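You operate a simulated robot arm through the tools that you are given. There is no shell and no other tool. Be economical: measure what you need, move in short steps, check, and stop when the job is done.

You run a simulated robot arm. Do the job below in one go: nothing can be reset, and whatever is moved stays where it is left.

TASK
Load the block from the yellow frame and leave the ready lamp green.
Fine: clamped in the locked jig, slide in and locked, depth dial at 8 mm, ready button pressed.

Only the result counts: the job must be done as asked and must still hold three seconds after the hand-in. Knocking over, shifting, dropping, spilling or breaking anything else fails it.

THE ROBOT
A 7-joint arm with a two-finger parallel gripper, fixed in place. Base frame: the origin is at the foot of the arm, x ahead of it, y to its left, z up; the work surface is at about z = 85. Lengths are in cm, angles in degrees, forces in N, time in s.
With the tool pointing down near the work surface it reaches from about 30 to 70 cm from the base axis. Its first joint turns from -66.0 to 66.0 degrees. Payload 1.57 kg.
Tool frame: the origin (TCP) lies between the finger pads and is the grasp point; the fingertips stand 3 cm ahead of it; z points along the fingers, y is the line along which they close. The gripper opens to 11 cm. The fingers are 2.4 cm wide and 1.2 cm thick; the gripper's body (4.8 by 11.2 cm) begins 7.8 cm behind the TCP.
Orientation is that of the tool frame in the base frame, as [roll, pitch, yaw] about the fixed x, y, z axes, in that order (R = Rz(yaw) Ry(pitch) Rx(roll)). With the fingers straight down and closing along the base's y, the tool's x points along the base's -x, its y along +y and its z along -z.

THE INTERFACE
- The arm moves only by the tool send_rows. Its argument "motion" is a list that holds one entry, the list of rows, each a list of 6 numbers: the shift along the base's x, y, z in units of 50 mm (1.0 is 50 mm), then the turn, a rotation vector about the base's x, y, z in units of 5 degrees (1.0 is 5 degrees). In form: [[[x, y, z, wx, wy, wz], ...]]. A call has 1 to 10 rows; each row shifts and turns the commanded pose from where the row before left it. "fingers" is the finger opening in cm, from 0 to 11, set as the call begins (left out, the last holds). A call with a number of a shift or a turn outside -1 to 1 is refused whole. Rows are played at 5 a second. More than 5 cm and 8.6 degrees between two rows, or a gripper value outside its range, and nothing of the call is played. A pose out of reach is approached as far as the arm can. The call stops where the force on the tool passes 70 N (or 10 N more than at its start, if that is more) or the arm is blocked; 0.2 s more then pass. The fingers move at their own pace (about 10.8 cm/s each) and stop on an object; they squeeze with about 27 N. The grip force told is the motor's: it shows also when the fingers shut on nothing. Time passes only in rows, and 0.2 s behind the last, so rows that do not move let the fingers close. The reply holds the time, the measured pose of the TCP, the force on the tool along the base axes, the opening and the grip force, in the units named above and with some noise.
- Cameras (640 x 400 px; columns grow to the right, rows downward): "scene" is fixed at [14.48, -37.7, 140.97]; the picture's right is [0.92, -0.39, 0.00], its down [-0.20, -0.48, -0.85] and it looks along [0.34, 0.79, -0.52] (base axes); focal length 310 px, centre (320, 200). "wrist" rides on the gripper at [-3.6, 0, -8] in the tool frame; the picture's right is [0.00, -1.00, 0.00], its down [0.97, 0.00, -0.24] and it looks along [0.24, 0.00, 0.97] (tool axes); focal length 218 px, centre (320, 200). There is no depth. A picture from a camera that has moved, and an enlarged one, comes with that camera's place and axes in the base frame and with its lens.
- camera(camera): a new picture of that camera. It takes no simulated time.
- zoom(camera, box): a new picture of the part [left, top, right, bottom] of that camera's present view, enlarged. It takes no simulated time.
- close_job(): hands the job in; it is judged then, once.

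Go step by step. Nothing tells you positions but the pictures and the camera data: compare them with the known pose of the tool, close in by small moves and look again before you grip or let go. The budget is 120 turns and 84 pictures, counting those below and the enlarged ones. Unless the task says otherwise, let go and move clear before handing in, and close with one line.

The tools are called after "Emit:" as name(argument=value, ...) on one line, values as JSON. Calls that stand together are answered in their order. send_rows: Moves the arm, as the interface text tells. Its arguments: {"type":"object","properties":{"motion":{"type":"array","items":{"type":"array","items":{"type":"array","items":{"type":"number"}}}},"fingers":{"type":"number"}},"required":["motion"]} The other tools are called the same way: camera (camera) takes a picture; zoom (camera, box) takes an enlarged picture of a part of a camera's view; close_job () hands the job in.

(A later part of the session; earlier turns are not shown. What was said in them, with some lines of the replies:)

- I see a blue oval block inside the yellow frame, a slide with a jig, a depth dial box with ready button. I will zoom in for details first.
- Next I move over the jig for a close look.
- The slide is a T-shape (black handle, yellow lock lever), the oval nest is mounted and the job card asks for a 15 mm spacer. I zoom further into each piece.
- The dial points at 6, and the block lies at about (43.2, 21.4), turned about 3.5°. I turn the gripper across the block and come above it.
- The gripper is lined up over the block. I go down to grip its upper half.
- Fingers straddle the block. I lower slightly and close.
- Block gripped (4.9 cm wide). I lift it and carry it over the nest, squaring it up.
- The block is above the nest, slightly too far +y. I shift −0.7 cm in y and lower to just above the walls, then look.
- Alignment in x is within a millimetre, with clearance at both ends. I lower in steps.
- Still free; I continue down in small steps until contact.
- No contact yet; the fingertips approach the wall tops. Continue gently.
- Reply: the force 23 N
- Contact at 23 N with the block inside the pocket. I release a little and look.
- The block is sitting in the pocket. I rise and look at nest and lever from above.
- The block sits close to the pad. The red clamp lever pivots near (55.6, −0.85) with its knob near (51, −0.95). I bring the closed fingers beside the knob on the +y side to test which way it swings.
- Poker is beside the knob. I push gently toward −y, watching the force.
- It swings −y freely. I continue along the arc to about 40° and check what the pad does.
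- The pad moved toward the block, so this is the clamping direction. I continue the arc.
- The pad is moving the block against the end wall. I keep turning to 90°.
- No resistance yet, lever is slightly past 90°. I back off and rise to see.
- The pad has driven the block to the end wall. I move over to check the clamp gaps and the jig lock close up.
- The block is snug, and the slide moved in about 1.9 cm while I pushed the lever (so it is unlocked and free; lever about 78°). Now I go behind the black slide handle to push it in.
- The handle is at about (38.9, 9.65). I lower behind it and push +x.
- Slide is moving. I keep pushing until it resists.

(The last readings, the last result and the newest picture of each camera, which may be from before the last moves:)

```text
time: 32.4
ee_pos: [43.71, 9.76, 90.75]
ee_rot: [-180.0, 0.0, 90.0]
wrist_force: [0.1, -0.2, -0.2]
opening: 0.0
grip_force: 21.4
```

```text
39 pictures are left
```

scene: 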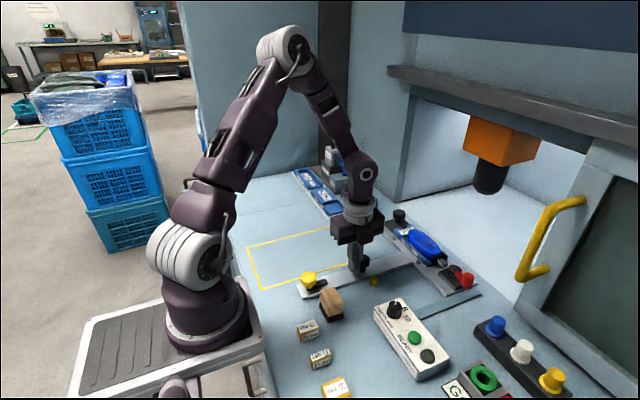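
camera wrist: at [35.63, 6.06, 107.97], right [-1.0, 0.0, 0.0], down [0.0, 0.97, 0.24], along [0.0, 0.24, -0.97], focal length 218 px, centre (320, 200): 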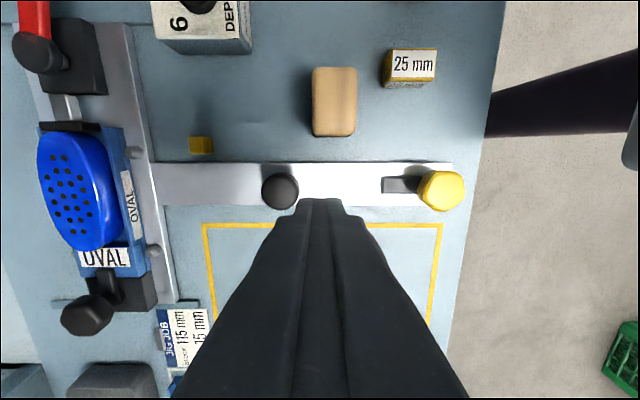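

Still free; the plate nears the ends of its guide strips. Continue in small steps.

Emit:
send_rows(motion=[[[0.1, 0, 0, 0, 0, 0], [0.1, 0, 0, 0, 0, 0], [0, 0, 0, 0, 0, 0]]])

Emit:
send_rows(motion=[[[0.1, 0, 0, 0, 0, 0], [0.1, 0, 0, 0, 0, 0], [0, 0, 0, 0, 0, 0]]])

Emit:
zoom(camera="scene", box=[280, 190, 500, 310])

```text
time: 33.2
ee_pos: [44.56, 9.85, 90.71]
ee_rot: [-180.0, 0.0, 90.0]
wrist_force: [-0.9, 0.7, 0.8]
opening: 0.0
grip_force: 21.2
```

```text
time: 34.0
ee_pos: [45.69, 9.76, 90.79]
ee_rot: [-180.0, 0.1, 90.0]
wrist_force: [-0.3, -0.2, -0.3]
opening: 0.0
grip_force: 21.6
```

```text
2.91 times, centred on (390, 250) of scene
camera zoom: at [14.48, -37.7, 140.97], right [0.92, -0.39, 0.0], down [-0.2, -0.48, -0.85], along [0.34, 0.79, -0.52], focal length 903 px, centre (116, 54)
```

zoom: 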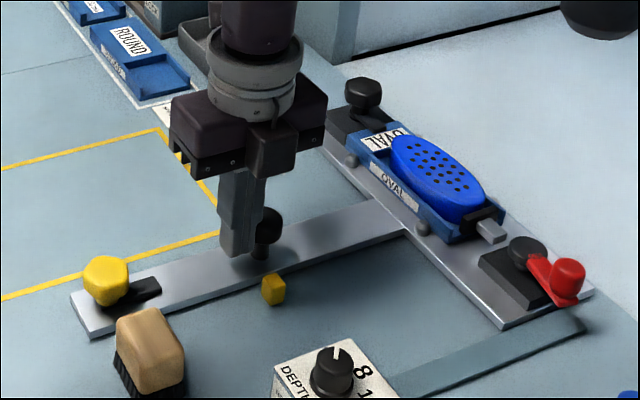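

Continue pushing slowly.

Emit:
send_rows(motion=[[[0.1, 0, 0, 0, 0, 0], [0.1, 0, 0, 0, 0, 0], [0, 0, 0, 0, 0, 0]]])

Emit:
send_rows(motion=[[[0.1, 0, 0, 0, 0, 0], [0.1, 0, 0, 0, 0, 0], [0, 0, 0, 0, 0, 0]]])

Emit:
zoom(camera="scene", box=[280, 190, 500, 310])

```text
time: 34.8
ee_pos: [46.72, 9.67, 90.81]
ee_rot: [180.0, 0.0, 90.0]
wrist_force: [0.5, -0.6, -0.4]
opening: 0.0
grip_force: 20.9
```

```text
time: 35.6
ee_pos: [47.71, 9.73, 90.68]
ee_rot: [-179.9, 0.0, 90.0]
wrist_force: [-1.2, 1.0, -0.9]
opening: 0.01
grip_force: 21.1
```

```text
2.91 times, centred on (390, 250) of scene
camera zoom: at [14.48, -37.7, 140.97], right [0.92, -0.39, 0.0], down [-0.2, -0.48, -0.85], along [0.34, 0.79, -0.52], focal length 903 px, centre (116, 54)
```

zoom: 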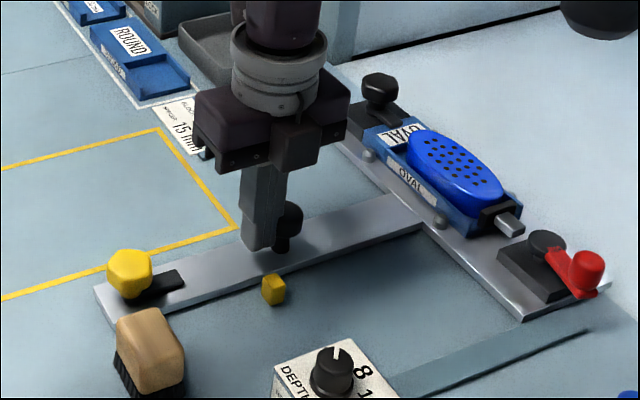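

Still travelling freely; keep pushing with checks.

Emit:
send_rows(motion=[[[0.1, 0, 0, 0, 0, 0], [0.1, 0, 0, 0, 0, 0], [0, 0, 0, 0, 0, 0]]])

Emit:
send_rows(motion=[[[0.1, 0, 0, 0, 0, 0], [0.1, 0, 0, 0, 0, 0], [0, 0, 0, 0, 0, 0]]])

Emit:
zoom(camera="scene", box=[280, 150, 540, 310])

```text
time: 36.4
ee_pos: [48.74, 9.66, 90.72]
ee_rot: [-179.9, 0.0, 90.0]
wrist_force: [0.6, 0.2, 0.8]
opening: 0.0
grip_force: 21.4
```

```text
time: 37.2
ee_pos: [49.71, 9.64, 90.71]
ee_rot: [180.0, 0.1, 90.1]
wrist_force: [-0.7, 0.8, -0.6]
opening: 0.0
grip_force: 20.9
```

```text
2.46 times, centred on (410, 230) of scene
camera zoom: at [14.48, -37.7, 140.97], right [0.92, -0.39, 0.0], down [-0.2, -0.48, -0.85], along [0.34, 0.79, -0.52], focal length 764 px, centre (98, 126)
```

zoom: 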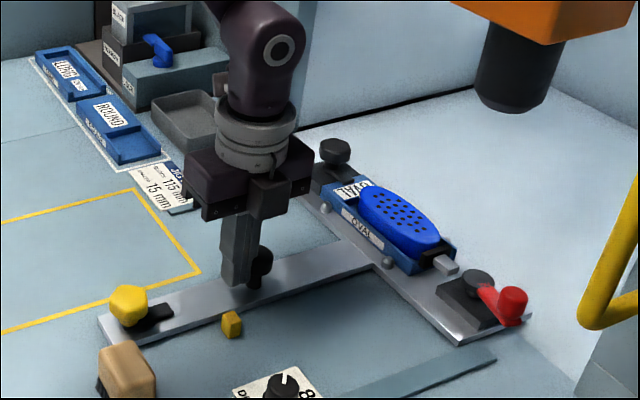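

Keep pushing.

Emit:
send_rows(motion=[[[0.1, 0, 0, 0, 0, 0], [0.1, 0, 0, 0, 0, 0], [0.1, 0, 0, 0, 0, 0], [0, 0, 0, 0, 0, 0]]])

Emit:
send_rows(motion=[[[0.1, 0, 0, 0, 0, 0], [0.1, 0, 0, 0, 0, 0], [0.1, 0, 0, 0, 0, 0], [0, 0, 0, 0, 0, 0]]])

Emit:
zoom(camera="scene", box=[280, 150, 540, 310])

```text
time: 38.2
ee_pos: [51.13, 9.67, 90.7]
ee_rot: [-179.9, 0.0, 90.1]
wrist_force: [0.0, -0.5, -0.8]
opening: 0.0
grip_force: 21.1
```

```text
time: 39.2
ee_pos: [52.74, 9.74, 90.8]
ee_rot: [180.0, 0.1, 90.0]
wrist_force: [-1.7, 0.0, 0.7]
opening: 0.0
grip_force: 22.2
```

```text
2.46 times, centred on (410, 230) of scene
camera zoom: at [14.48, -37.7, 140.97], right [0.92, -0.39, 0.0], down [-0.2, -0.48, -0.85], along [0.34, 0.79, -0.52], focal length 764 px, centre (98, 126)
```

zoom: 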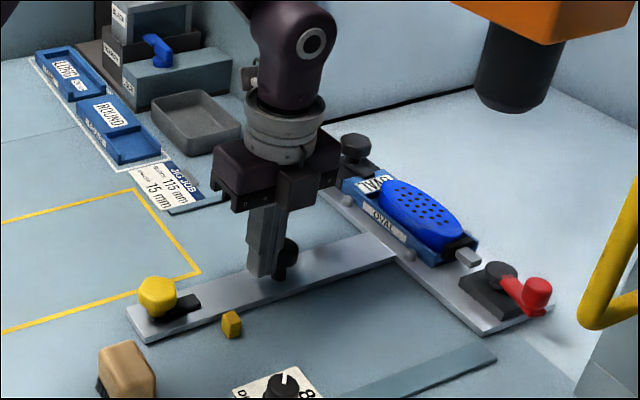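

Continue; the lock arm is nearing the yellow cube, likely its catch.

Emit:
send_rows(motion=[[[0.1, 0, 0, 0, 0, 0], [0.1, 0, 0, 0, 0, 0], [0.1, 0, 0, 0, 0, 0], [0, 0, 0, 0, 0, 0]]])

Emit:
send_rows(motion=[[[0.1, 0, 0, 0, 0, 0], [0.1, 0, 0, 0, 0, 0], [0, 0, 0, 0, 0, 0]]])

Emit:
zoom(camera="scene", box=[280, 150, 540, 310])

```text
time: 40.2
ee_pos: [54.23, 9.66, 90.79]
ee_rot: [-180.0, 0.1, 90.1]
wrist_force: [-0.3, -0.3, 0.8]
opening: 0.01
grip_force: 21.3
```

```text
time: 41.0
ee_pos: [55.17, 9.76, 90.71]
ee_rot: [-180.0, 0.0, 90.0]
wrist_force: [-0.8, -0.4, -1.0]
opening: 0.0
grip_force: 21.2
```

```text
2.46 times, centred on (410, 230) of scene
camera zoom: at [14.48, -37.7, 140.97], right [0.92, -0.39, 0.0], down [-0.2, -0.48, -0.85], along [0.34, 0.79, -0.52], focal length 764 px, centre (98, 126)
```

zoom: 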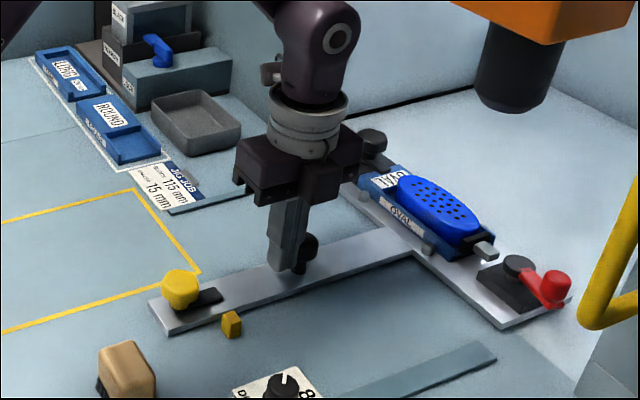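

Continue toward the stop.

Emit:
send_rows(motion=[[[0.1, 0, 0, 0, 0, 0], [0.1, 0, 0, 0, 0, 0], [0, 0, 0, 0, 0, 0]]])

Emit:
send_rows(motion=[[[0.1, 0, 0, 0, 0, 0], [0.1, 0, 0, 0, 0, 0], [0, 0, 0, 0, 0, 0]]])

Emit:
zoom(camera="scene", box=[280, 150, 540, 310])

```text
time: 41.8
ee_pos: [56.18, 9.92, 90.8]
ee_rot: [180.0, 0.0, 90.0]
wrist_force: [-0.8, -0.3, 1.5]
opening: 0.01
grip_force: 21.2
```

```text
time: 42.6
ee_pos: [57.21, 9.75, 90.72]
ee_rot: [180.0, -0.1, 89.9]
wrist_force: [-0.8, 0.8, -0.7]
opening: 0.0
grip_force: 21.0
```

```text
2.46 times, centred on (410, 230) of scene
camera zoom: at [14.48, -37.7, 140.97], right [0.92, -0.39, 0.0], down [-0.2, -0.48, -0.85], along [0.34, 0.79, -0.52], focal length 764 px, centre (98, 126)
```

zoom: 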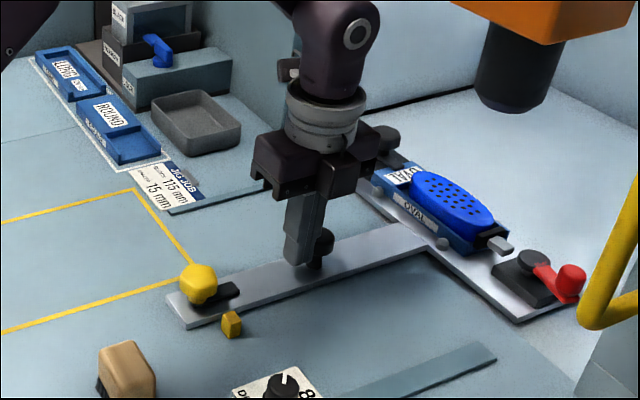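

Continue; watch the yellow door handle clearance (it is beyond the table edge).

Emit:
send_rows(motion=[[[0.1, 0, 0, 0, 0, 0], [0.1, 0, 0, 0, 0, 0], [0, 0, 0, 0, 0, 0]]])

Emit:
send_rows(motion=[[[0.1, 0, 0, 0, 0, 0], [0.1, 0, 0, 0, 0, 0], [0, 0, 0, 0, 0, 0]]])

Emit:
zoom(camera="scene", box=[280, 150, 540, 310])

```text
time: 43.4
ee_pos: [58.2, 9.74, 90.79]
ee_rot: [179.9, 0.0, 90.0]
wrist_force: [-0.1, 0.3, -0.3]
opening: 0.03
grip_force: 20.5
```

```text
time: 44.2
ee_pos: [59.22, 9.71, 90.79]
ee_rot: [179.9, 0.0, 90.1]
wrist_force: [-0.9, 0.7, 0.6]
opening: 0.0
grip_force: 21.4
```

```text
2.46 times, centred on (410, 230) of scene
camera zoom: at [14.48, -37.7, 140.97], right [0.92, -0.39, 0.0], down [-0.2, -0.48, -0.85], along [0.34, 0.79, -0.52], focal length 764 px, centre (98, 126)
```

zoom: 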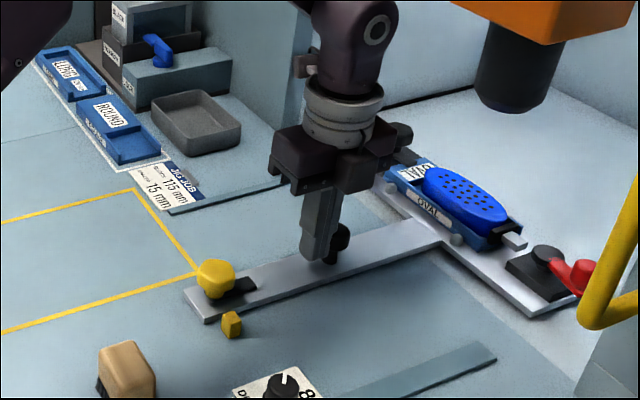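

Continue.

Emit:
send_rows(motion=[[[0.1, 0, 0, 0, 0, 0], [0.1, 0, 0, 0, 0, 0], [0, 0, 0, 0, 0, 0]]])

Emit:
send_rows(motion=[[[0.1, 0, 0, 0, 0, 0], [0, 0, 0, 0, 0, 0]]])

Emit:
send_rows(motion=[[[0.1, 0, 0, 0, 0, 0], [0, 0, 0, 0, 0, 0]]])

Emit:
zoom(camera="scene", box=[280, 150, 540, 310])

```text
time: 45.0
ee_pos: [60.2, 9.78, 90.78]
ee_rot: [-180.0, 0.0, 90.0]
wrist_force: [0.3, -0.7, 0.1]
opening: 0.0
grip_force: 21.0
```

```text
time: 45.6
ee_pos: [60.5, 9.73, 90.8]
ee_rot: [-179.8, 0.0, 90.1]
wrist_force: [-10.8, -0.3, 3.4]
opening: 0.0
grip_force: 21.2
```

```text
time: 46.2
ee_pos: [60.68, 9.7, 90.81]
ee_rot: [-179.1, 0.0, 90.0]
wrist_force: [-50.1, -0.3, 15.6]
opening: 0.02
grip_force: 21.2
```

```text
2.46 times, centred on (410, 230) of scene
camera zoom: at [14.33, -37.7, 140.99], right [0.92, -0.39, 0.0], down [-0.2, -0.48, -0.85], along [0.34, 0.79, -0.52], focal length 764 px, centre (98, 126)
```

zoom: 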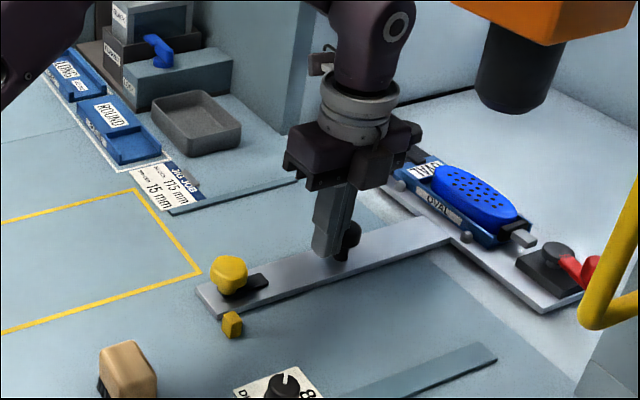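

The slide hit its stop (50 N), and the yellow lock is now next to the yellow cube. I back off and look at the lock.

Emit:
send_rows(motion=[[[-0.2, 0, 0, 0, 0, 0], [-0.2, 0, 0.4, 0, 0, 0], [-0.8, -0.2, 0.8, 0, 0, 0], [-0.8, -0.2, 0.6, 0, 0, 0], [-0.4, 0.4, 0, 0, 0, 0], [0, 0.4, 0, 0, 0, 0], [0, 0, 0, 0, 0, 0]]])

Emit:
camera(camera="wrist")

Emit:
zoom(camera="scene", box=[340, 230, 420, 290])

```text
refused: row 3 steps farther than a row can; nothing moved
```

```text
30 pictures are left
camera wrist: at [60.78, 6.05, 98.61], right [-1.0, 0.0, 0.01], down [0.0, 0.97, 0.24], along [-0.01, 0.24, -0.97], focal length 218 px, centre (320, 200)
```

wrist: 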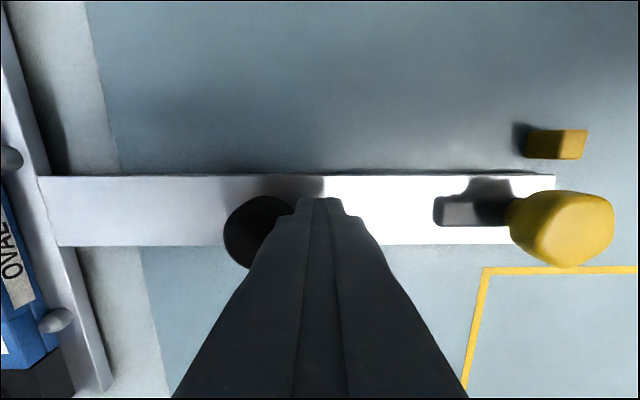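

```text
6.67 times, centred on (380, 260) of scene
camera zoom: at [14.33, -37.7, 140.99], right [0.92, -0.39, 0.0], down [-0.2, -0.48, -0.85], along [0.34, 0.79, -0.52], focal length 2070 px, centre (-80, -200)
```

zoom: 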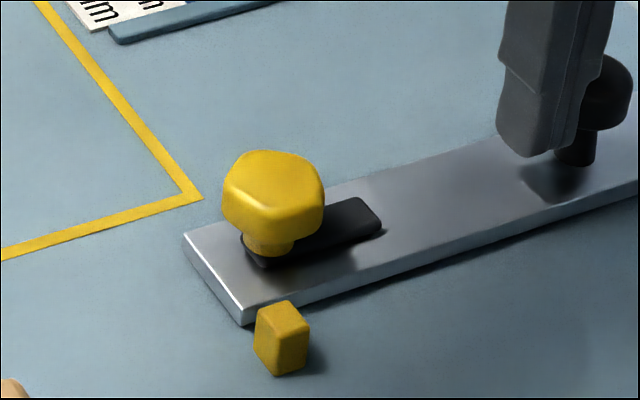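

The lock is a knob with an arm; turning it clockwise should bring the arm to the yellow catch. I back off, rise, rotate the gripper back to yaw 180 and go over it.

Emit:
send_rows(motion=[[[-0.15, 0, 0, 0, 0, 0], [-0.15, 0, 0.3, 0, 0, 0.5], [-0.2, 0, 0.7, 0, 0, 1], [-0.2, 0, 0.6, 0, 0, 1], [-0.2, 0, 0.4, 0, 0, 1], [-0.3, 0, 0, 0, 0, 1], [-0.3, 0, 0, 0, 0, 1], [-0.3, 0, 0, 0, 0, 1], [-0.3, 0, 0, 0, 0, 1], [-0.3, 0, 0, 0, 0, 1]]], fingers=6)

Emit:
send_rows(motion=[[[0, 0, 0, 0, 0, 1], [0, 0, 0, 0, 0, 1], [0, 0, 0, 0, 0, 1], [0, 0, 0, 0, 0, 1], [0, 0, 0, 0, 0, 1], [0, 0, 0, 0, 0, 1], [0, 0, 0, 0, 0, 1], [0, 0, 0, 0, 0, 1], [0, 0, 0, 0, 0, 1], [0, 0, 0, 0, 0, 0.5]]])

Emit:
camera(camera="wrist")

```text
time: 48.4
ee_pos: [49.15, 9.8, 100.75]
ee_rot: [179.9, 0.0, 132.7]
wrist_force: [0.0, 0.3, -0.7]
opening: 6.02
grip_force: 0.0
```

```text
time: 50.6
ee_pos: [49.06, 9.66, 100.68]
ee_rot: [180.0, -0.1, -179.9]
wrist_force: [-0.1, 0.1, 0.4]
opening: 6.01
grip_force: 0.1
```

```text
28 pictures are left
camera wrist: at [52.77, 9.6, 108.63], right [0.0, -1.0, 0.0], down [-0.97, 0.0, 0.24], along [-0.24, 0.0, -0.97], focal length 218 px, centre (320, 200)
```

wrist: 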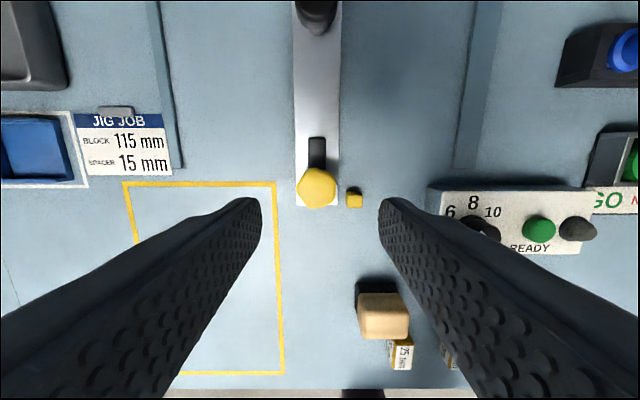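

Knob is at about (49.3, 9.85), catch cube at (47.3, 6.1). I lower over the knob, staying above the cube height.

Emit:
send_rows(motion=[[[0.04, 0.03, -0.6, 0, 0, 0], [0, 0, -0.6, 0, 0, 0], [0, 0, -0.4, 0, 0, 0], [0, 0, -0.24, 0, 0, 0], [0, 0, 0, 0, 0, 0]]], fingers=5.5)

Emit:
zoom(camera="scene", box=[330, 220, 420, 290])

Emit:
camera(camera="wrist")

```text
time: 51.8
ee_pos: [49.42, 9.86, 91.46]
ee_rot: [-180.0, 0.1, 180.0]
wrist_force: [0.4, 0.3, -0.2]
opening: 5.47
grip_force: 0.1
```

```text
5.71 times, centred on (375, 255) of scene
camera zoom: at [14.48, -37.7, 140.97], right [0.92, -0.39, 0.0], down [-0.2, -0.48, -0.85], along [0.34, 0.79, -0.52], focal length 1774 px, centre (6, -114)
```

zoom: 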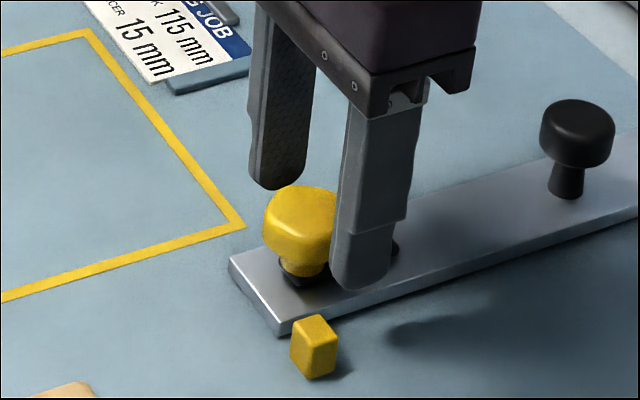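

```text
26 pictures are left
camera wrist: at [52.98, 9.85, 99.43], right [0.0, -1.0, 0.0], down [-0.97, 0.0, 0.24], along [-0.24, 0.0, -0.97], focal length 218 px, centre (320, 200)
```

wrist: 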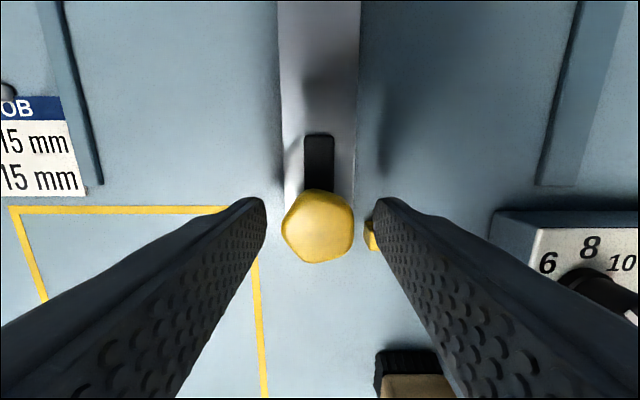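

The scene view suggests the fingers are a bit too far +x of the knob. I shift back 0.5 cm and recheck.

Emit:
send_rows(motion=[[[-0.1, 0, 0, 0, 0, 0], [0, 0, 0, 0, 0, 0]]])

Emit:
zoom(camera="scene", box=[345, 230, 405, 275])

Emit:
zoom(camera="wrist", box=[240, 120, 400, 280])

```text
time: 52.4
ee_pos: [48.93, 9.92, 91.56]
ee_rot: [180.0, 0.1, -180.0]
wrist_force: [0.0, 0.8, 0.2]
opening: 5.48
grip_force: 0.1
```

```text
8.89 times, centred on (375, 252) of scene
camera zoom: at [14.48, -37.7, 140.97], right [0.92, -0.39, 0.0], down [-0.2, -0.48, -0.85], along [0.34, 0.79, -0.52], focal length 2759 px, centre (-169, -267)
```

zoom: 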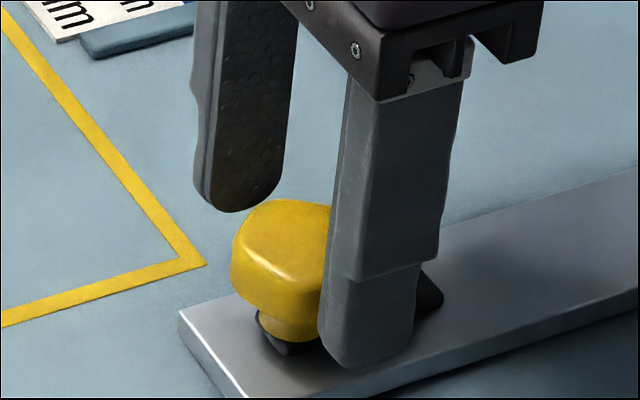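

```text
2.50 times, centred on (320, 200) of wrist
camera zoom: at [52.47, 9.82, 99.44], right [0.0, -1.0, 0.0], down [-0.97, 0.0, 0.24], along [-0.24, 0.0, -0.97], focal length 546 px, centre (320, 200)
```

zoom: 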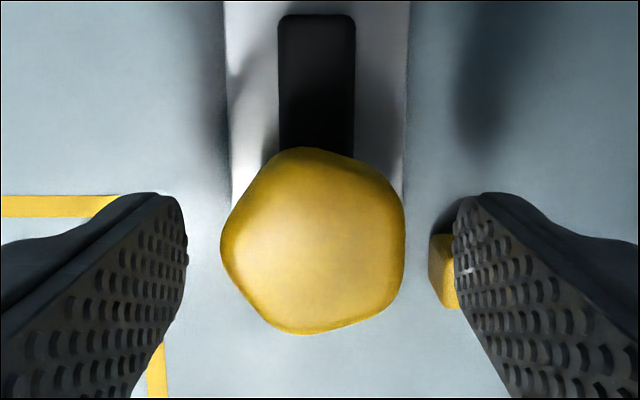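

Knob is partly hidden by the near finger; accounting for that, the fingers are centred. I lower a bit, grip and turn clockwise.

Emit:
send_rows(motion=[[[0, 0, -0.07, 0, 0, 0], [0, 0, 0, 0, 0, 0]]])

Emit:
send_rows(motion=[[[0, 0, 0, 0, 0, 0], [0, 0, 0, 0, 0, 0], [0, 0, 0, 0, 0, 0]]], fingers=0)

Emit:
send_rows(motion=[[[0, 0, 0, 0, 0, -1], [0, 0, 0, 0, 0, -1], [0, 0, 0, 0, 0, -1], [0, 0, 0, 0, 0, -1], [0, 0, 0, 0, 0, 0]]])

Emit:
zoom(camera="wrist", box=[240, 120, 400, 280])

```text
time: 53.0
ee_pos: [48.96, 10.01, 91.16]
ee_rot: [179.9, 0.0, -179.9]
wrist_force: [-0.2, -0.5, -0.3]
opening: 5.5
grip_force: 0.1
```

```text
time: 53.8
ee_pos: [48.83, 10.01, 91.28]
ee_rot: [-180.0, -0.1, -179.9]
wrist_force: [-0.7, 10.9, -4.6]
opening: 3.75
grip_force: 43.1
```

```text
time: 55.0
ee_pos: [48.82, 10.07, 91.14]
ee_rot: [179.8, 0.0, 160.0]
wrist_force: [-0.8, 22.9, 8.4]
opening: 3.77
grip_force: 43.5
```

```text
2.50 times, centred on (320, 200) of wrist
camera zoom: at [52.26, 8.68, 99.09], right [-0.34, -0.94, 0.0], down [-0.91, 0.33, 0.24], along [-0.22, 0.08, -0.97], focal length 546 px, centre (320, 200)
```

zoom: 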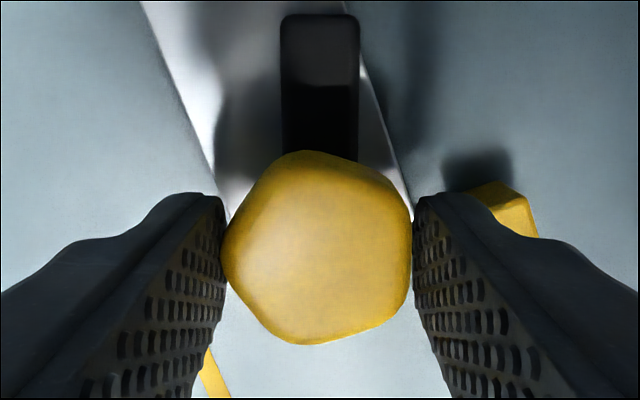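

The lock turns with the gripper. I continue clockwise, easing y slightly.

Emit:
send_rows(motion=[[[0, 0.02, 0, 0, 0, -1], [0, 0.01, 0, 0, 0, -1], [0, 0, 0, 0, 0, -1], [0, 0, 0, 0, 0, -1], [0, 0, 0, 0, 0, -1], [0, 0, 0, 0, 0, -1], [0, 0, 0, 0, 0, 0]]])

Emit:
send_rows(motion=[[[0, 0, 0, 0, 0, -1], [0, 0, 0, 0, 0, -1], [0, 0, 0, 0, 0, -1], [0, 0, 0, 0, 0, -1], [0, 0, 0, 0, 0, 0]]])

Emit:
zoom(camera="wrist", box=[240, 120, 400, 280])

```text
time: 56.6
ee_pos: [49.01, 9.98, 91.24]
ee_rot: [179.9, 0.0, 129.9]
wrist_force: [2.7, 16.5, 9.0]
opening: 3.74
grip_force: 42.8
```

```text
time: 57.8
ee_pos: [48.85, 10.05, 91.17]
ee_rot: [180.0, 0.0, 109.9]
wrist_force: [3.6, 18.4, 7.1]
opening: 3.74
grip_force: 43.1
```

```text
2.50 times, centred on (320, 200) of wrist
camera zoom: at [50.11, 6.6, 99.08], right [-0.94, -0.34, 0.0], down [-0.33, 0.91, 0.24], along [-0.08, 0.23, -0.97], focal length 546 px, centre (320, 200)
```

zoom: 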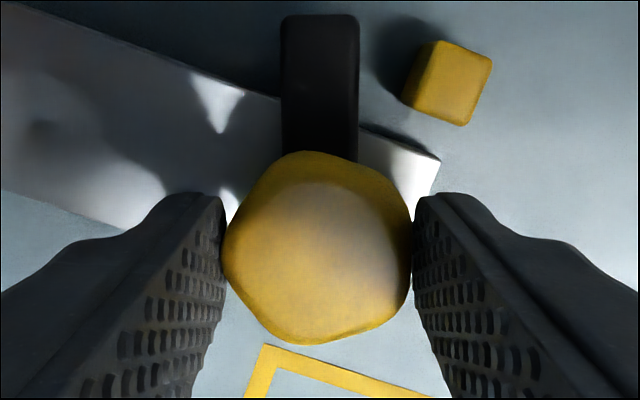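

Turned 70°. I finish to 90° (a little beyond until it resists).

Emit:
send_rows(motion=[[[0, 0, 0, 0, 0, -1], [0, 0, 0, 0, 0, -1], [0, 0, 0, 0, 0, -1], [0, 0, 0, 0, 0, -1], [0, 0, 0, 0, 0, 0]]])

Emit:
send_rows(motion=[[[0, 0, 0, 0, 0, -0.6], [0, 0, 0, 0, 0, 0]]])

Emit:
zoom(camera="wrist", box=[240, 120, 400, 280])

```text
time: 59.0
ee_pos: [48.84, 10.24, 91.2]
ee_rot: [180.0, 0.0, 90.0]
wrist_force: [3.0, 20.2, 8.1]
opening: 3.76
grip_force: 43.7
```

```text
time: 59.6
ee_pos: [48.91, 10.04, 91.25]
ee_rot: [-179.9, -0.1, 87.0]
wrist_force: [1.7, 15.3, 14.5]
opening: 3.73
grip_force: 43.1
```

```text
2.50 times, centred on (320, 200) of wrist
camera zoom: at [48.68, 6.31, 99.08], right [-1.0, 0.05, 0.0], down [0.05, 0.97, 0.24], along [0.01, 0.24, -0.97], focal length 546 px, centre (320, 200)
```

zoom: 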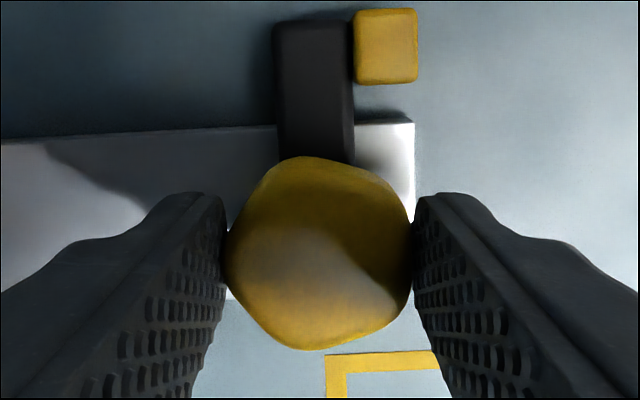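

The arm sits in front of the catch: slide locked. I release, rise, and look at the whole jig and clamp lever.

Emit:
send_rows(motion=[[[0, 0, 0, 0, 0, 0], [0, 0, 0, 0, 0, 0], [0, 0, 0.6, 0, 0, 0], [0, 0, 0.8, 0, 0, 0], [0, 0, 0.6, 0, 0, 0], [0, 0, 0, 0, 0, 0]]], fingers=5.5)

Emit:
zoom(camera="scene", box=[400, 190, 540, 290])

Emit:
camera(camera="wrist")

```text
time: 61.0
ee_pos: [48.88, 9.94, 101.31]
ee_rot: [180.0, 0.1, 87.0]
wrist_force: [-0.7, 0.4, -0.4]
opening: 5.52
grip_force: 0.0
```

```text
4.00 times, centred on (470, 240) of scene
camera zoom: at [14.48, -37.7, 140.97], right [0.92, -0.39, 0.0], down [-0.2, -0.48, -0.85], along [0.34, 0.79, -0.52], focal length 1242 px, centre (-280, 40)
```

zoom: 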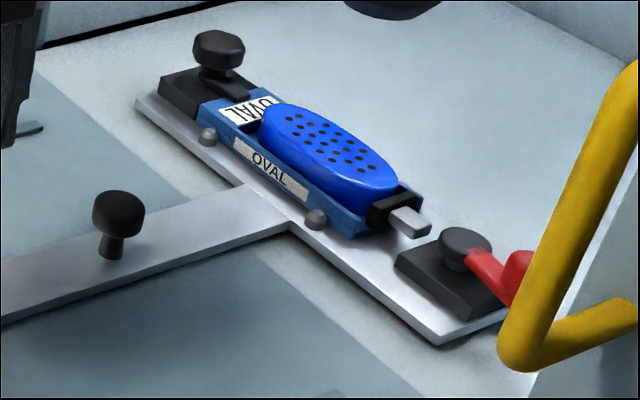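

```text
19 pictures are left
camera wrist: at [48.7, 6.27, 109.09], right [-1.0, 0.05, 0.0], down [0.05, 0.97, 0.24], along [0.01, 0.24, -0.97], focal length 218 px, centre (320, 200)
```

wrist: 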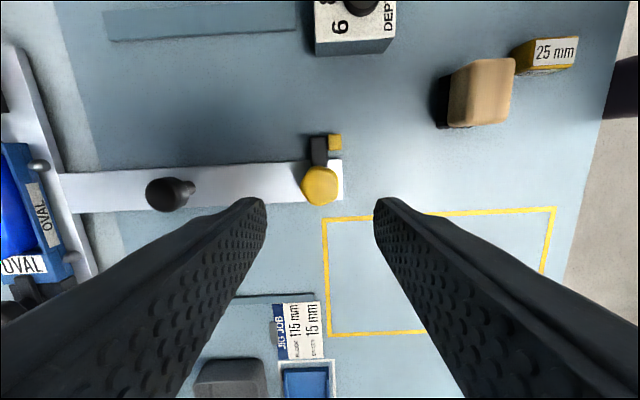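

Clamp and lock look right. Now I move above the depth dial (about (44.6, −5)), turning to yaw 132 en route.

Emit:
send_rows(motion=[[[-0.1, -0.3, 0, 0, 0, 1], [-0.1, -0.3, 0, 0, 0, 1], [-0.1, -0.3, 0, 0, 0, 1], [-0.1, -0.3, 0, 0, 0, 1], [-0.1, -0.3, 0, 0, 0, 1], [-0.1, -0.3, 0, 0, 0, 1], [-0.1, -0.3, 0, 0, 0, 1], [-0.1, -0.4, 0, 0, 0, 1], [-0.06, -0.5, 0, 0, 0, 1], [0, 0, 0, 0, 0, 0]]], fingers=5)

Emit:
camera(camera="wrist")

Emit:
zoom(camera="scene", box=[360, 270, 460, 390])

```text
time: 63.2
ee_pos: [44.56, -4.9, 101.27]
ee_rot: [180.0, 0.0, 132.1]
wrist_force: [-0.4, 0.5, 0.1]
opening: 5.01
grip_force: 0.1
```

```text
18 pictures are left
camera wrist: at [46.93, -7.74, 109.06], right [-0.74, -0.67, 0.0], down [-0.65, 0.72, 0.24], along [-0.16, 0.18, -0.97], focal length 218 px, centre (320, 200)
```

wrist: 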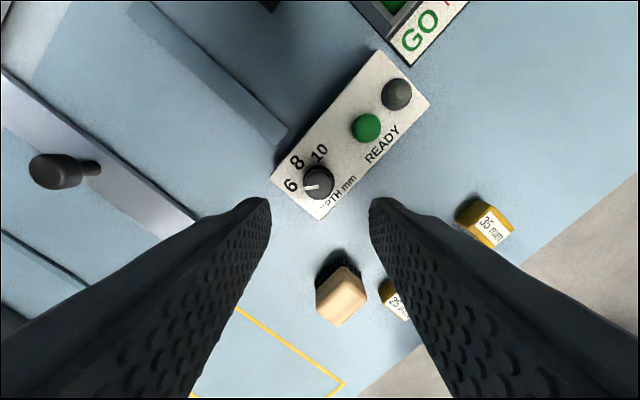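

```text
3.33 times, centred on (410, 330) of scene
camera zoom: at [14.48, -37.7, 140.97], right [0.92, -0.39, 0.0], down [-0.2, -0.48, -0.85], along [0.34, 0.79, -0.52], focal length 1035 px, centre (20, -233)
```

zoom: 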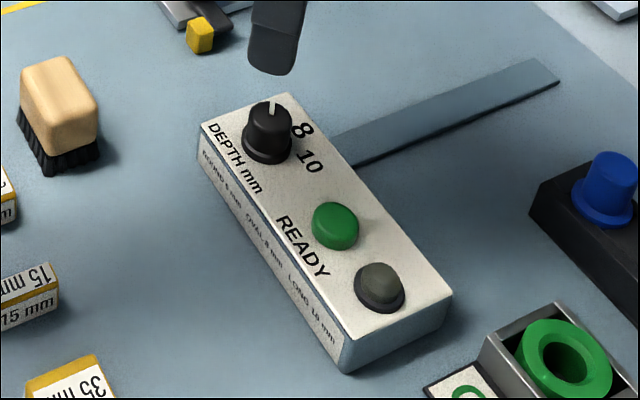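

Dial is near (45.0, −5.35). I shift and lower so the tips straddle it, then check.

Emit:
send_rows(motion=[[[0.07, -0.09, -0.4, 0, 0, 0], [0, 0, -0.5, 0, 0, 0], [0, 0, -0.4, 0, 0, 0], [0, 0, 0, 0, 0, 0]]])

Emit:
zoom(camera="wrist", box=[220, 100, 420, 260])

Emit:
zoom(camera="scene", box=[370, 270, 430, 330])

```text
time: 64.2
ee_pos: [44.96, -5.45, 94.6]
ee_rot: [-179.9, 0.0, 132.0]
wrist_force: [-0.3, 0.0, -0.1]
opening: 5.01
grip_force: 0.0
```

```text
2.50 times, centred on (320, 180) of wrist
camera zoom: at [47.36, -8.16, 102.59], right [-0.74, -0.67, 0.0], down [-0.65, 0.72, 0.24], along [-0.16, 0.18, -0.97], focal length 546 px, centre (320, 250)
```

zoom: 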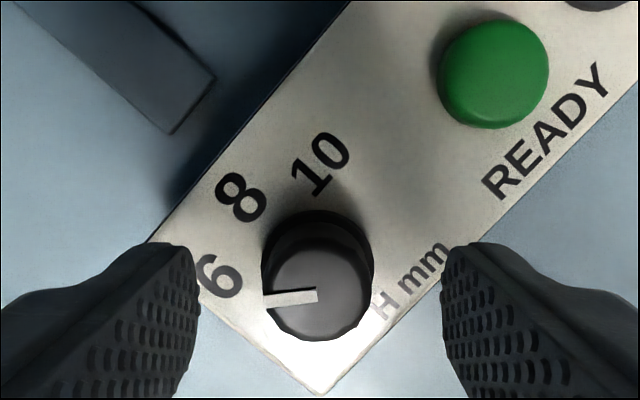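

```text
6.67 times, centred on (400, 300) of scene
camera zoom: at [14.48, -37.7, 140.97], right [0.92, -0.39, 0.0], down [-0.2, -0.48, -0.85], along [0.34, 0.79, -0.52], focal length 2070 px, centre (-213, -467)
```

zoom: 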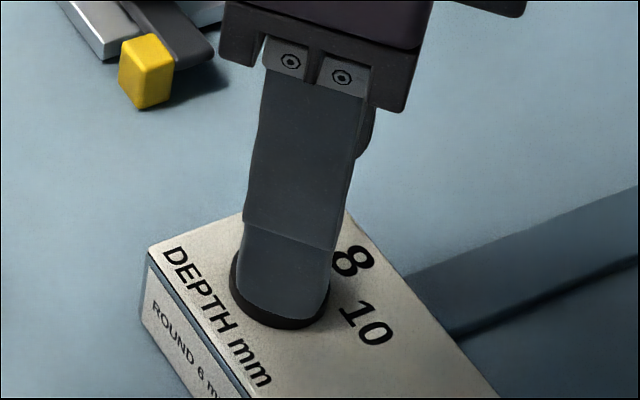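

Aligned: pointer is at 47° (6), 8 lies at 0° (+x). I lower, grip and turn −47°.

Emit:
send_rows(motion=[[[0, 0, -0.15, 0, 0, 0], [0, 0, -0.12, 0, 0, 0], [0, 0, 0, 0, 0, 0]]])

Emit:
send_rows(motion=[[[0, 0, 0, 0, 0, 0], [0, 0, 0, 0, 0, 0], [0, 0, 0, 0, 0, 0], [0, 0, 0, 0, 0, 0]]], fingers=0)

Emit:
zoom(camera="wrist", box=[220, 100, 420, 260])

```text
time: 65.0
ee_pos: [44.98, -5.33, 93.34]
ee_rot: [179.9, 0.1, 132.0]
wrist_force: [-0.4, 0.2, 0.3]
opening: 5.01
grip_force: 0.1
```

```text
time: 66.0
ee_pos: [45.13, -5.25, 93.26]
ee_rot: [-180.0, 0.0, 132.0]
wrist_force: [8.2, 7.1, -6.1]
opening: 2.58
grip_force: 36.9
```

```text
2.50 times, centred on (320, 180) of wrist
camera zoom: at [47.41, -8.12, 101.23], right [-0.74, -0.67, 0.0], down [-0.65, 0.72, 0.24], along [-0.16, 0.18, -0.97], focal length 546 px, centre (320, 250)
```

zoom: 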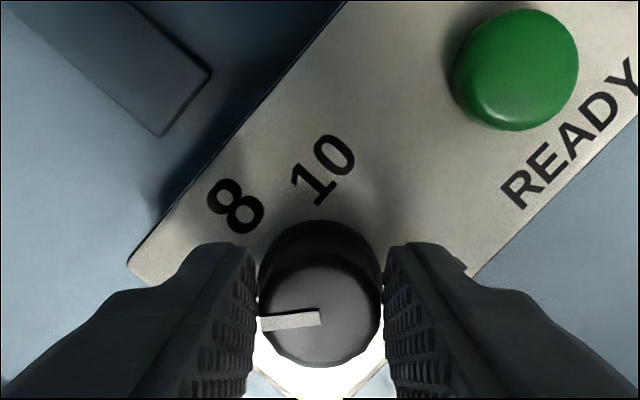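

Gripped. Turning −47°.

Emit:
send_rows(motion=[[[0.02, 0.02, 0, 0, 0, -1], [0, 0, 0, 0, 0, -1], [0, 0, 0, 0, 0, -1], [0, 0, 0, 0, 0, -1], [0, 0, 0, 0, 0, -1], [0, 0, 0, 0, 0, -1], [0, 0, 0, 0, 0, -1], [0, 0, 0, 0, 0, -1], [0, 0, 0, 0, 0, -1], [0, 0, 0, 0, 0, -0.4]]])

Emit:
zoom(camera="wrist", box=[220, 100, 420, 260])

```text
time: 68.2
ee_pos: [44.81, -5.42, 93.42]
ee_rot: [-179.8, 0.0, 84.9]
wrist_force: [-33.0, -18.3, 12.5]
opening: 2.56
grip_force: 36.7
```

```text
2.50 times, centred on (320, 180) of wrist
camera zoom: at [44.48, -9.09, 101.23], right [-1.0, 0.09, 0.0], down [0.09, 0.97, 0.24], along [0.02, 0.24, -0.97], focal length 546 px, centre (320, 250)
```

zoom: 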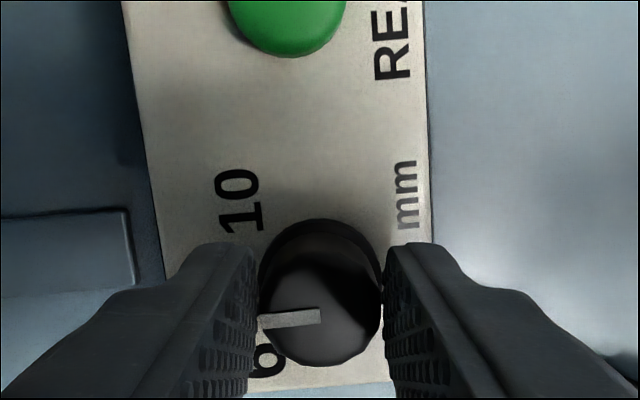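

The pointer turned to about +x. I relax the side load, release and rise a bit to check.

Emit:
send_rows(motion=[[[-0.05, -0.03, 0, 0, 0, 0], [0, 0, 0, 0, 0, 0]]])

Emit:
send_rows(motion=[[[0, 0, 0, 0, 0, 0], [0, 0, 0, 0, 0, 0], [0, 0, 0.5, 0, 0, 0], [0, 0, 0.5, 0, 0, 0], [0, 0, 0, 0, 0, 0]]], fingers=5)

Emit:
zoom(camera="wrist", box=[220, 60, 420, 220])

```text
time: 68.8
ee_pos: [44.71, -5.31, 93.41]
ee_rot: [179.9, -0.1, 85.0]
wrist_force: [-18.0, -3.1, 6.5]
opening: 2.57
grip_force: 36.3
```

```text
time: 70.0
ee_pos: [44.79, -5.43, 98.3]
ee_rot: [179.9, 0.0, 85.0]
wrist_force: [-0.2, -0.7, -0.6]
opening: 5.01
grip_force: 0.1
```

```text
2.50 times, centred on (320, 140) of wrist
camera zoom: at [44.47, -9.15, 106.19], right [-1.0, 0.09, 0.0], down [0.08, 0.97, 0.24], along [0.02, 0.24, -0.97], focal length 546 px, centre (320, 350)
```

zoom: 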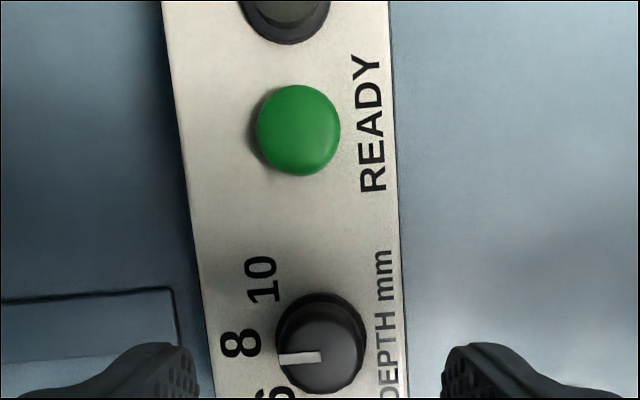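

Dial reads 8. Now close the fingers and go above the green READY button at about (44.9, −11.5).

Emit:
send_rows(motion=[[[0.02, -0.6, 0, 0, 0, 0], [0, -0.6, 0, 0, 0, 0], [0, 0, -0.3, 0, 0, 0], [0, 0, -0.3, 0, 0, 0], [0, 0, 0, 0, 0, 0]]], fingers=0)

Emit:
zoom(camera="scene", box=[380, 280, 470, 380])

```text
time: 71.2
ee_pos: [44.87, -11.51, 95.42]
ee_rot: [-179.9, 0.0, 85.0]
wrist_force: [-0.2, 0.3, -0.1]
opening: 0.03
grip_force: 21.3
```

```text
4.00 times, centred on (425, 330) of scene
camera zoom: at [14.48, -37.7, 140.97], right [0.92, -0.39, 0.0], down [-0.2, -0.48, -0.85], along [0.34, 0.79, -0.52], focal length 1242 px, centre (-100, -320)
```

zoom: 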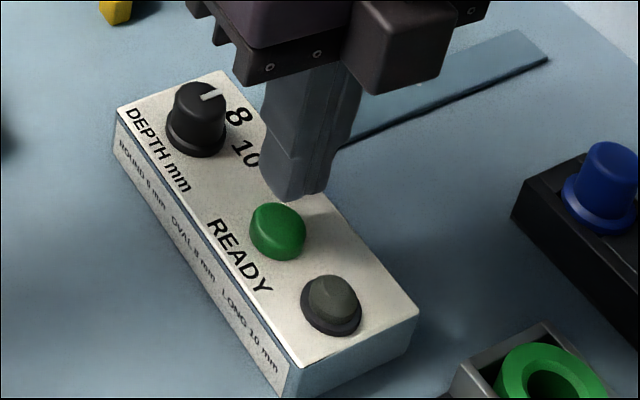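

Tip is about 2 cm above the button. I descend until contact.

Emit:
send_rows(motion=[[[0, 0, -0.2, 0, 0, 0], [0, 0, -0.1, 0, 0, 0], [0, 0, -0.1, 0, 0, 0], [0, 0, 0, 0, 0, 0]]])

Emit:
send_rows(motion=[[[0, 0, -0.06, 0, 0, 0], [0, 0, 0, 0, 0, 0]]])

Emit:
zoom(camera="scene", box=[380, 280, 470, 380])

```text
time: 72.2
ee_pos: [44.89, -11.48, 93.33]
ee_rot: [180.0, 0.0, 85.0]
wrist_force: [0.6, -0.4, -0.6]
opening: 0.0
grip_force: 21.5
```

```text
time: 72.8
ee_pos: [44.9, -11.4, 92.99]
ee_rot: [-180.0, 0.0, 84.9]
wrist_force: [0.9, 0.4, -0.7]
opening: 0.0
grip_force: 21.2
```

```text
4.00 times, centred on (425, 330) of scene
camera zoom: at [14.48, -37.7, 140.97], right [0.92, -0.39, 0.0], down [-0.2, -0.48, -0.85], along [0.34, 0.79, -0.52], focal length 1242 px, centre (-100, -320)
```

zoom: 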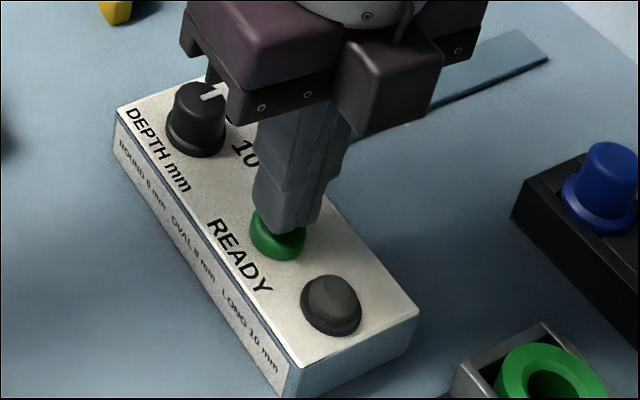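

Nearly touching; press in small steps.

Emit:
send_rows(motion=[[[-0.04, -0.02, -0.06, 0, 0, 0], [0, 0, 0, 0, 0, 0]]])

Emit:
send_rows(motion=[[[0, 0, -0.06, 0, 0, 0], [0, 0, 0, 0, 0, 0]]])

Emit:
send_rows(motion=[[[0, 0, -0.05, 0, 0, 0], [0, 0, 0, 0, 0, 0]]])

Emit:
zoom(camera="scene", box=[380, 280, 470, 380])

```text
time: 73.4
ee_pos: [44.63, -11.45, 92.82]
ee_rot: [180.0, 0.0, 85.0]
wrist_force: [0.1, 0.3, 0.6]
opening: 0.02
grip_force: 20.8
```

```text
time: 74.0
ee_pos: [44.7, -11.61, 92.42]
ee_rot: [180.0, 0.0, 85.0]
wrist_force: [0.3, -0.1, 0.1]
opening: 0.01
grip_force: 21.4
```

```text
time: 74.6
ee_pos: [44.78, -11.59, 92.07]
ee_rot: [-180.0, 0.0, 85.1]
wrist_force: [0.2, 0.3, 1.1]
opening: 0.0
grip_force: 21.4
```

```text
4.00 times, centred on (425, 330) of scene
camera zoom: at [14.48, -37.7, 140.97], right [0.92, -0.39, 0.0], down [-0.2, -0.48, -0.85], along [0.34, 0.79, -0.52], focal length 1242 px, centre (-100, -320)
```

zoom: 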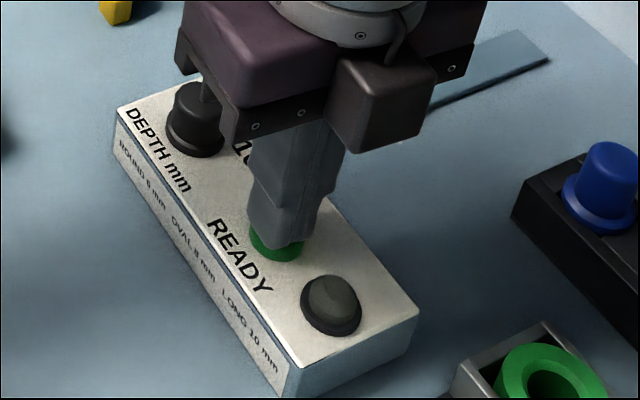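

Emit:
send_rows(motion=[[[0, 0, -0.05, 0, 0, 0], [0, 0, 0, 0, 0, 0]]])

Emit:
send_rows(motion=[[[0, 0, -0.05, 0, 0, 0], [0, 0, 0, 0, 0, 0]]])

Emit:
zoom(camera="scene", box=[380, 280, 470, 380])

```text
time: 75.2
ee_pos: [44.71, -11.63, 92.04]
ee_rot: [-180.0, -0.1, 85.0]
wrist_force: [1.0, 1.2, 7.5]
opening: 0.01
grip_force: 20.9
```

```text
time: 75.8
ee_pos: [44.62, -11.6, 91.66]
ee_rot: [179.8, -0.1, 85.0]
wrist_force: [-2.7, 2.1, 47.4]
opening: 0.0
grip_force: 21.7
```

```text
4.00 times, centred on (425, 330) of scene
camera zoom: at [14.41, -37.67, 140.99], right [0.92, -0.39, 0.0], down [-0.2, -0.48, -0.85], along [0.34, 0.79, -0.52], focal length 1242 px, centre (-100, -320)
```

zoom: 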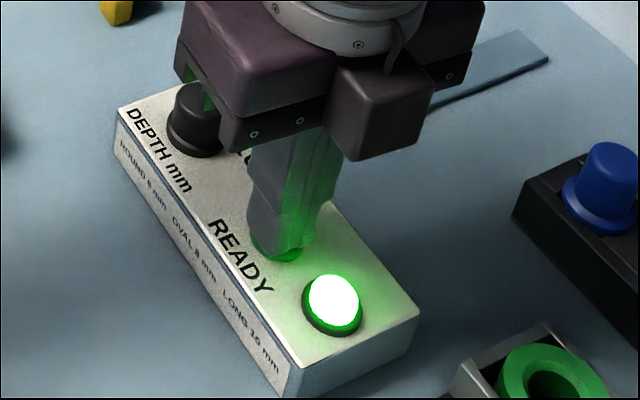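

The ready lamp is lit green. I lift off and clear, then check it stays on.

Emit:
send_rows(motion=[[[0, 0, 0.3, 0, 0, 0], [0, 0, 0.6, 0, 0, 0], [0, 0, 0.8, 0, 0, 0], [-0.4, 0, 0.6, 0, 0, 0], [-0.5, 0, 0.4, 0, 0, 0], [0, 0, 0, 0, 0, 0], [0, 0, 0, 0, 0, 0], [0, 0, 0, 0, 0, 0], [0, 0, 0, 0, 0, 0]]])

Emit:
camera(camera="scene")

Emit:
zoom(camera="scene", box=[350, 190, 540, 370])

```text
time: 77.8
ee_pos: [40.24, -11.47, 105.21]
ee_rot: [-179.9, 0.0, 85.0]
wrist_force: [0.0, 0.7, 0.9]
opening: 0.0
grip_force: 21.3
```

```text
7 pictures are left
```

scene: 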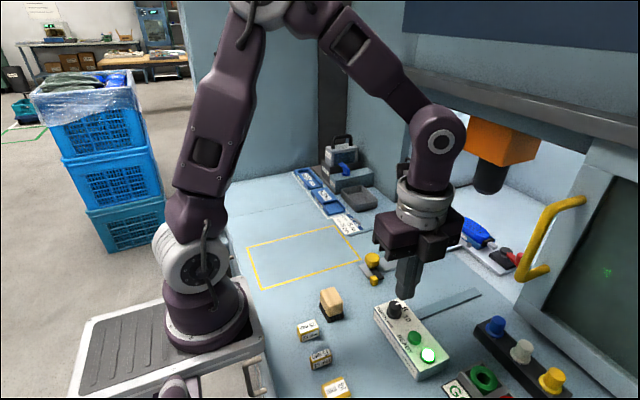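

```text
2.22 times, centred on (445, 280) of scene
camera zoom: at [14.48, -37.7, 140.97], right [0.92, -0.39, 0.0], down [-0.2, -0.48, -0.85], along [0.34, 0.79, -0.52], focal length 690 px, centre (42, 22)
```

zoom: 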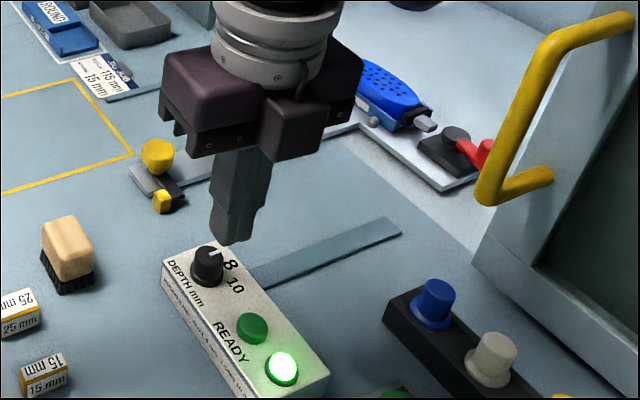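

The lamp stays green, the slide is in and locked, and the block is still in the clamp with the arm clear. I hand in the job.

Emit:
close_job()

```text
The job is handed in.
```

The block from the yellow frame is clamped in the oval jig, the slide is in and locked, and the dial is at 8 mm. I pressed the ready button, and the lamp turned green and was still green about two seconds later, when I handed in. I didn't use the 15 mm spacer named on the job card, because the clamp pad closed on the block without it. My last measurement put the clamp lever at about 78°, not a full 90°.
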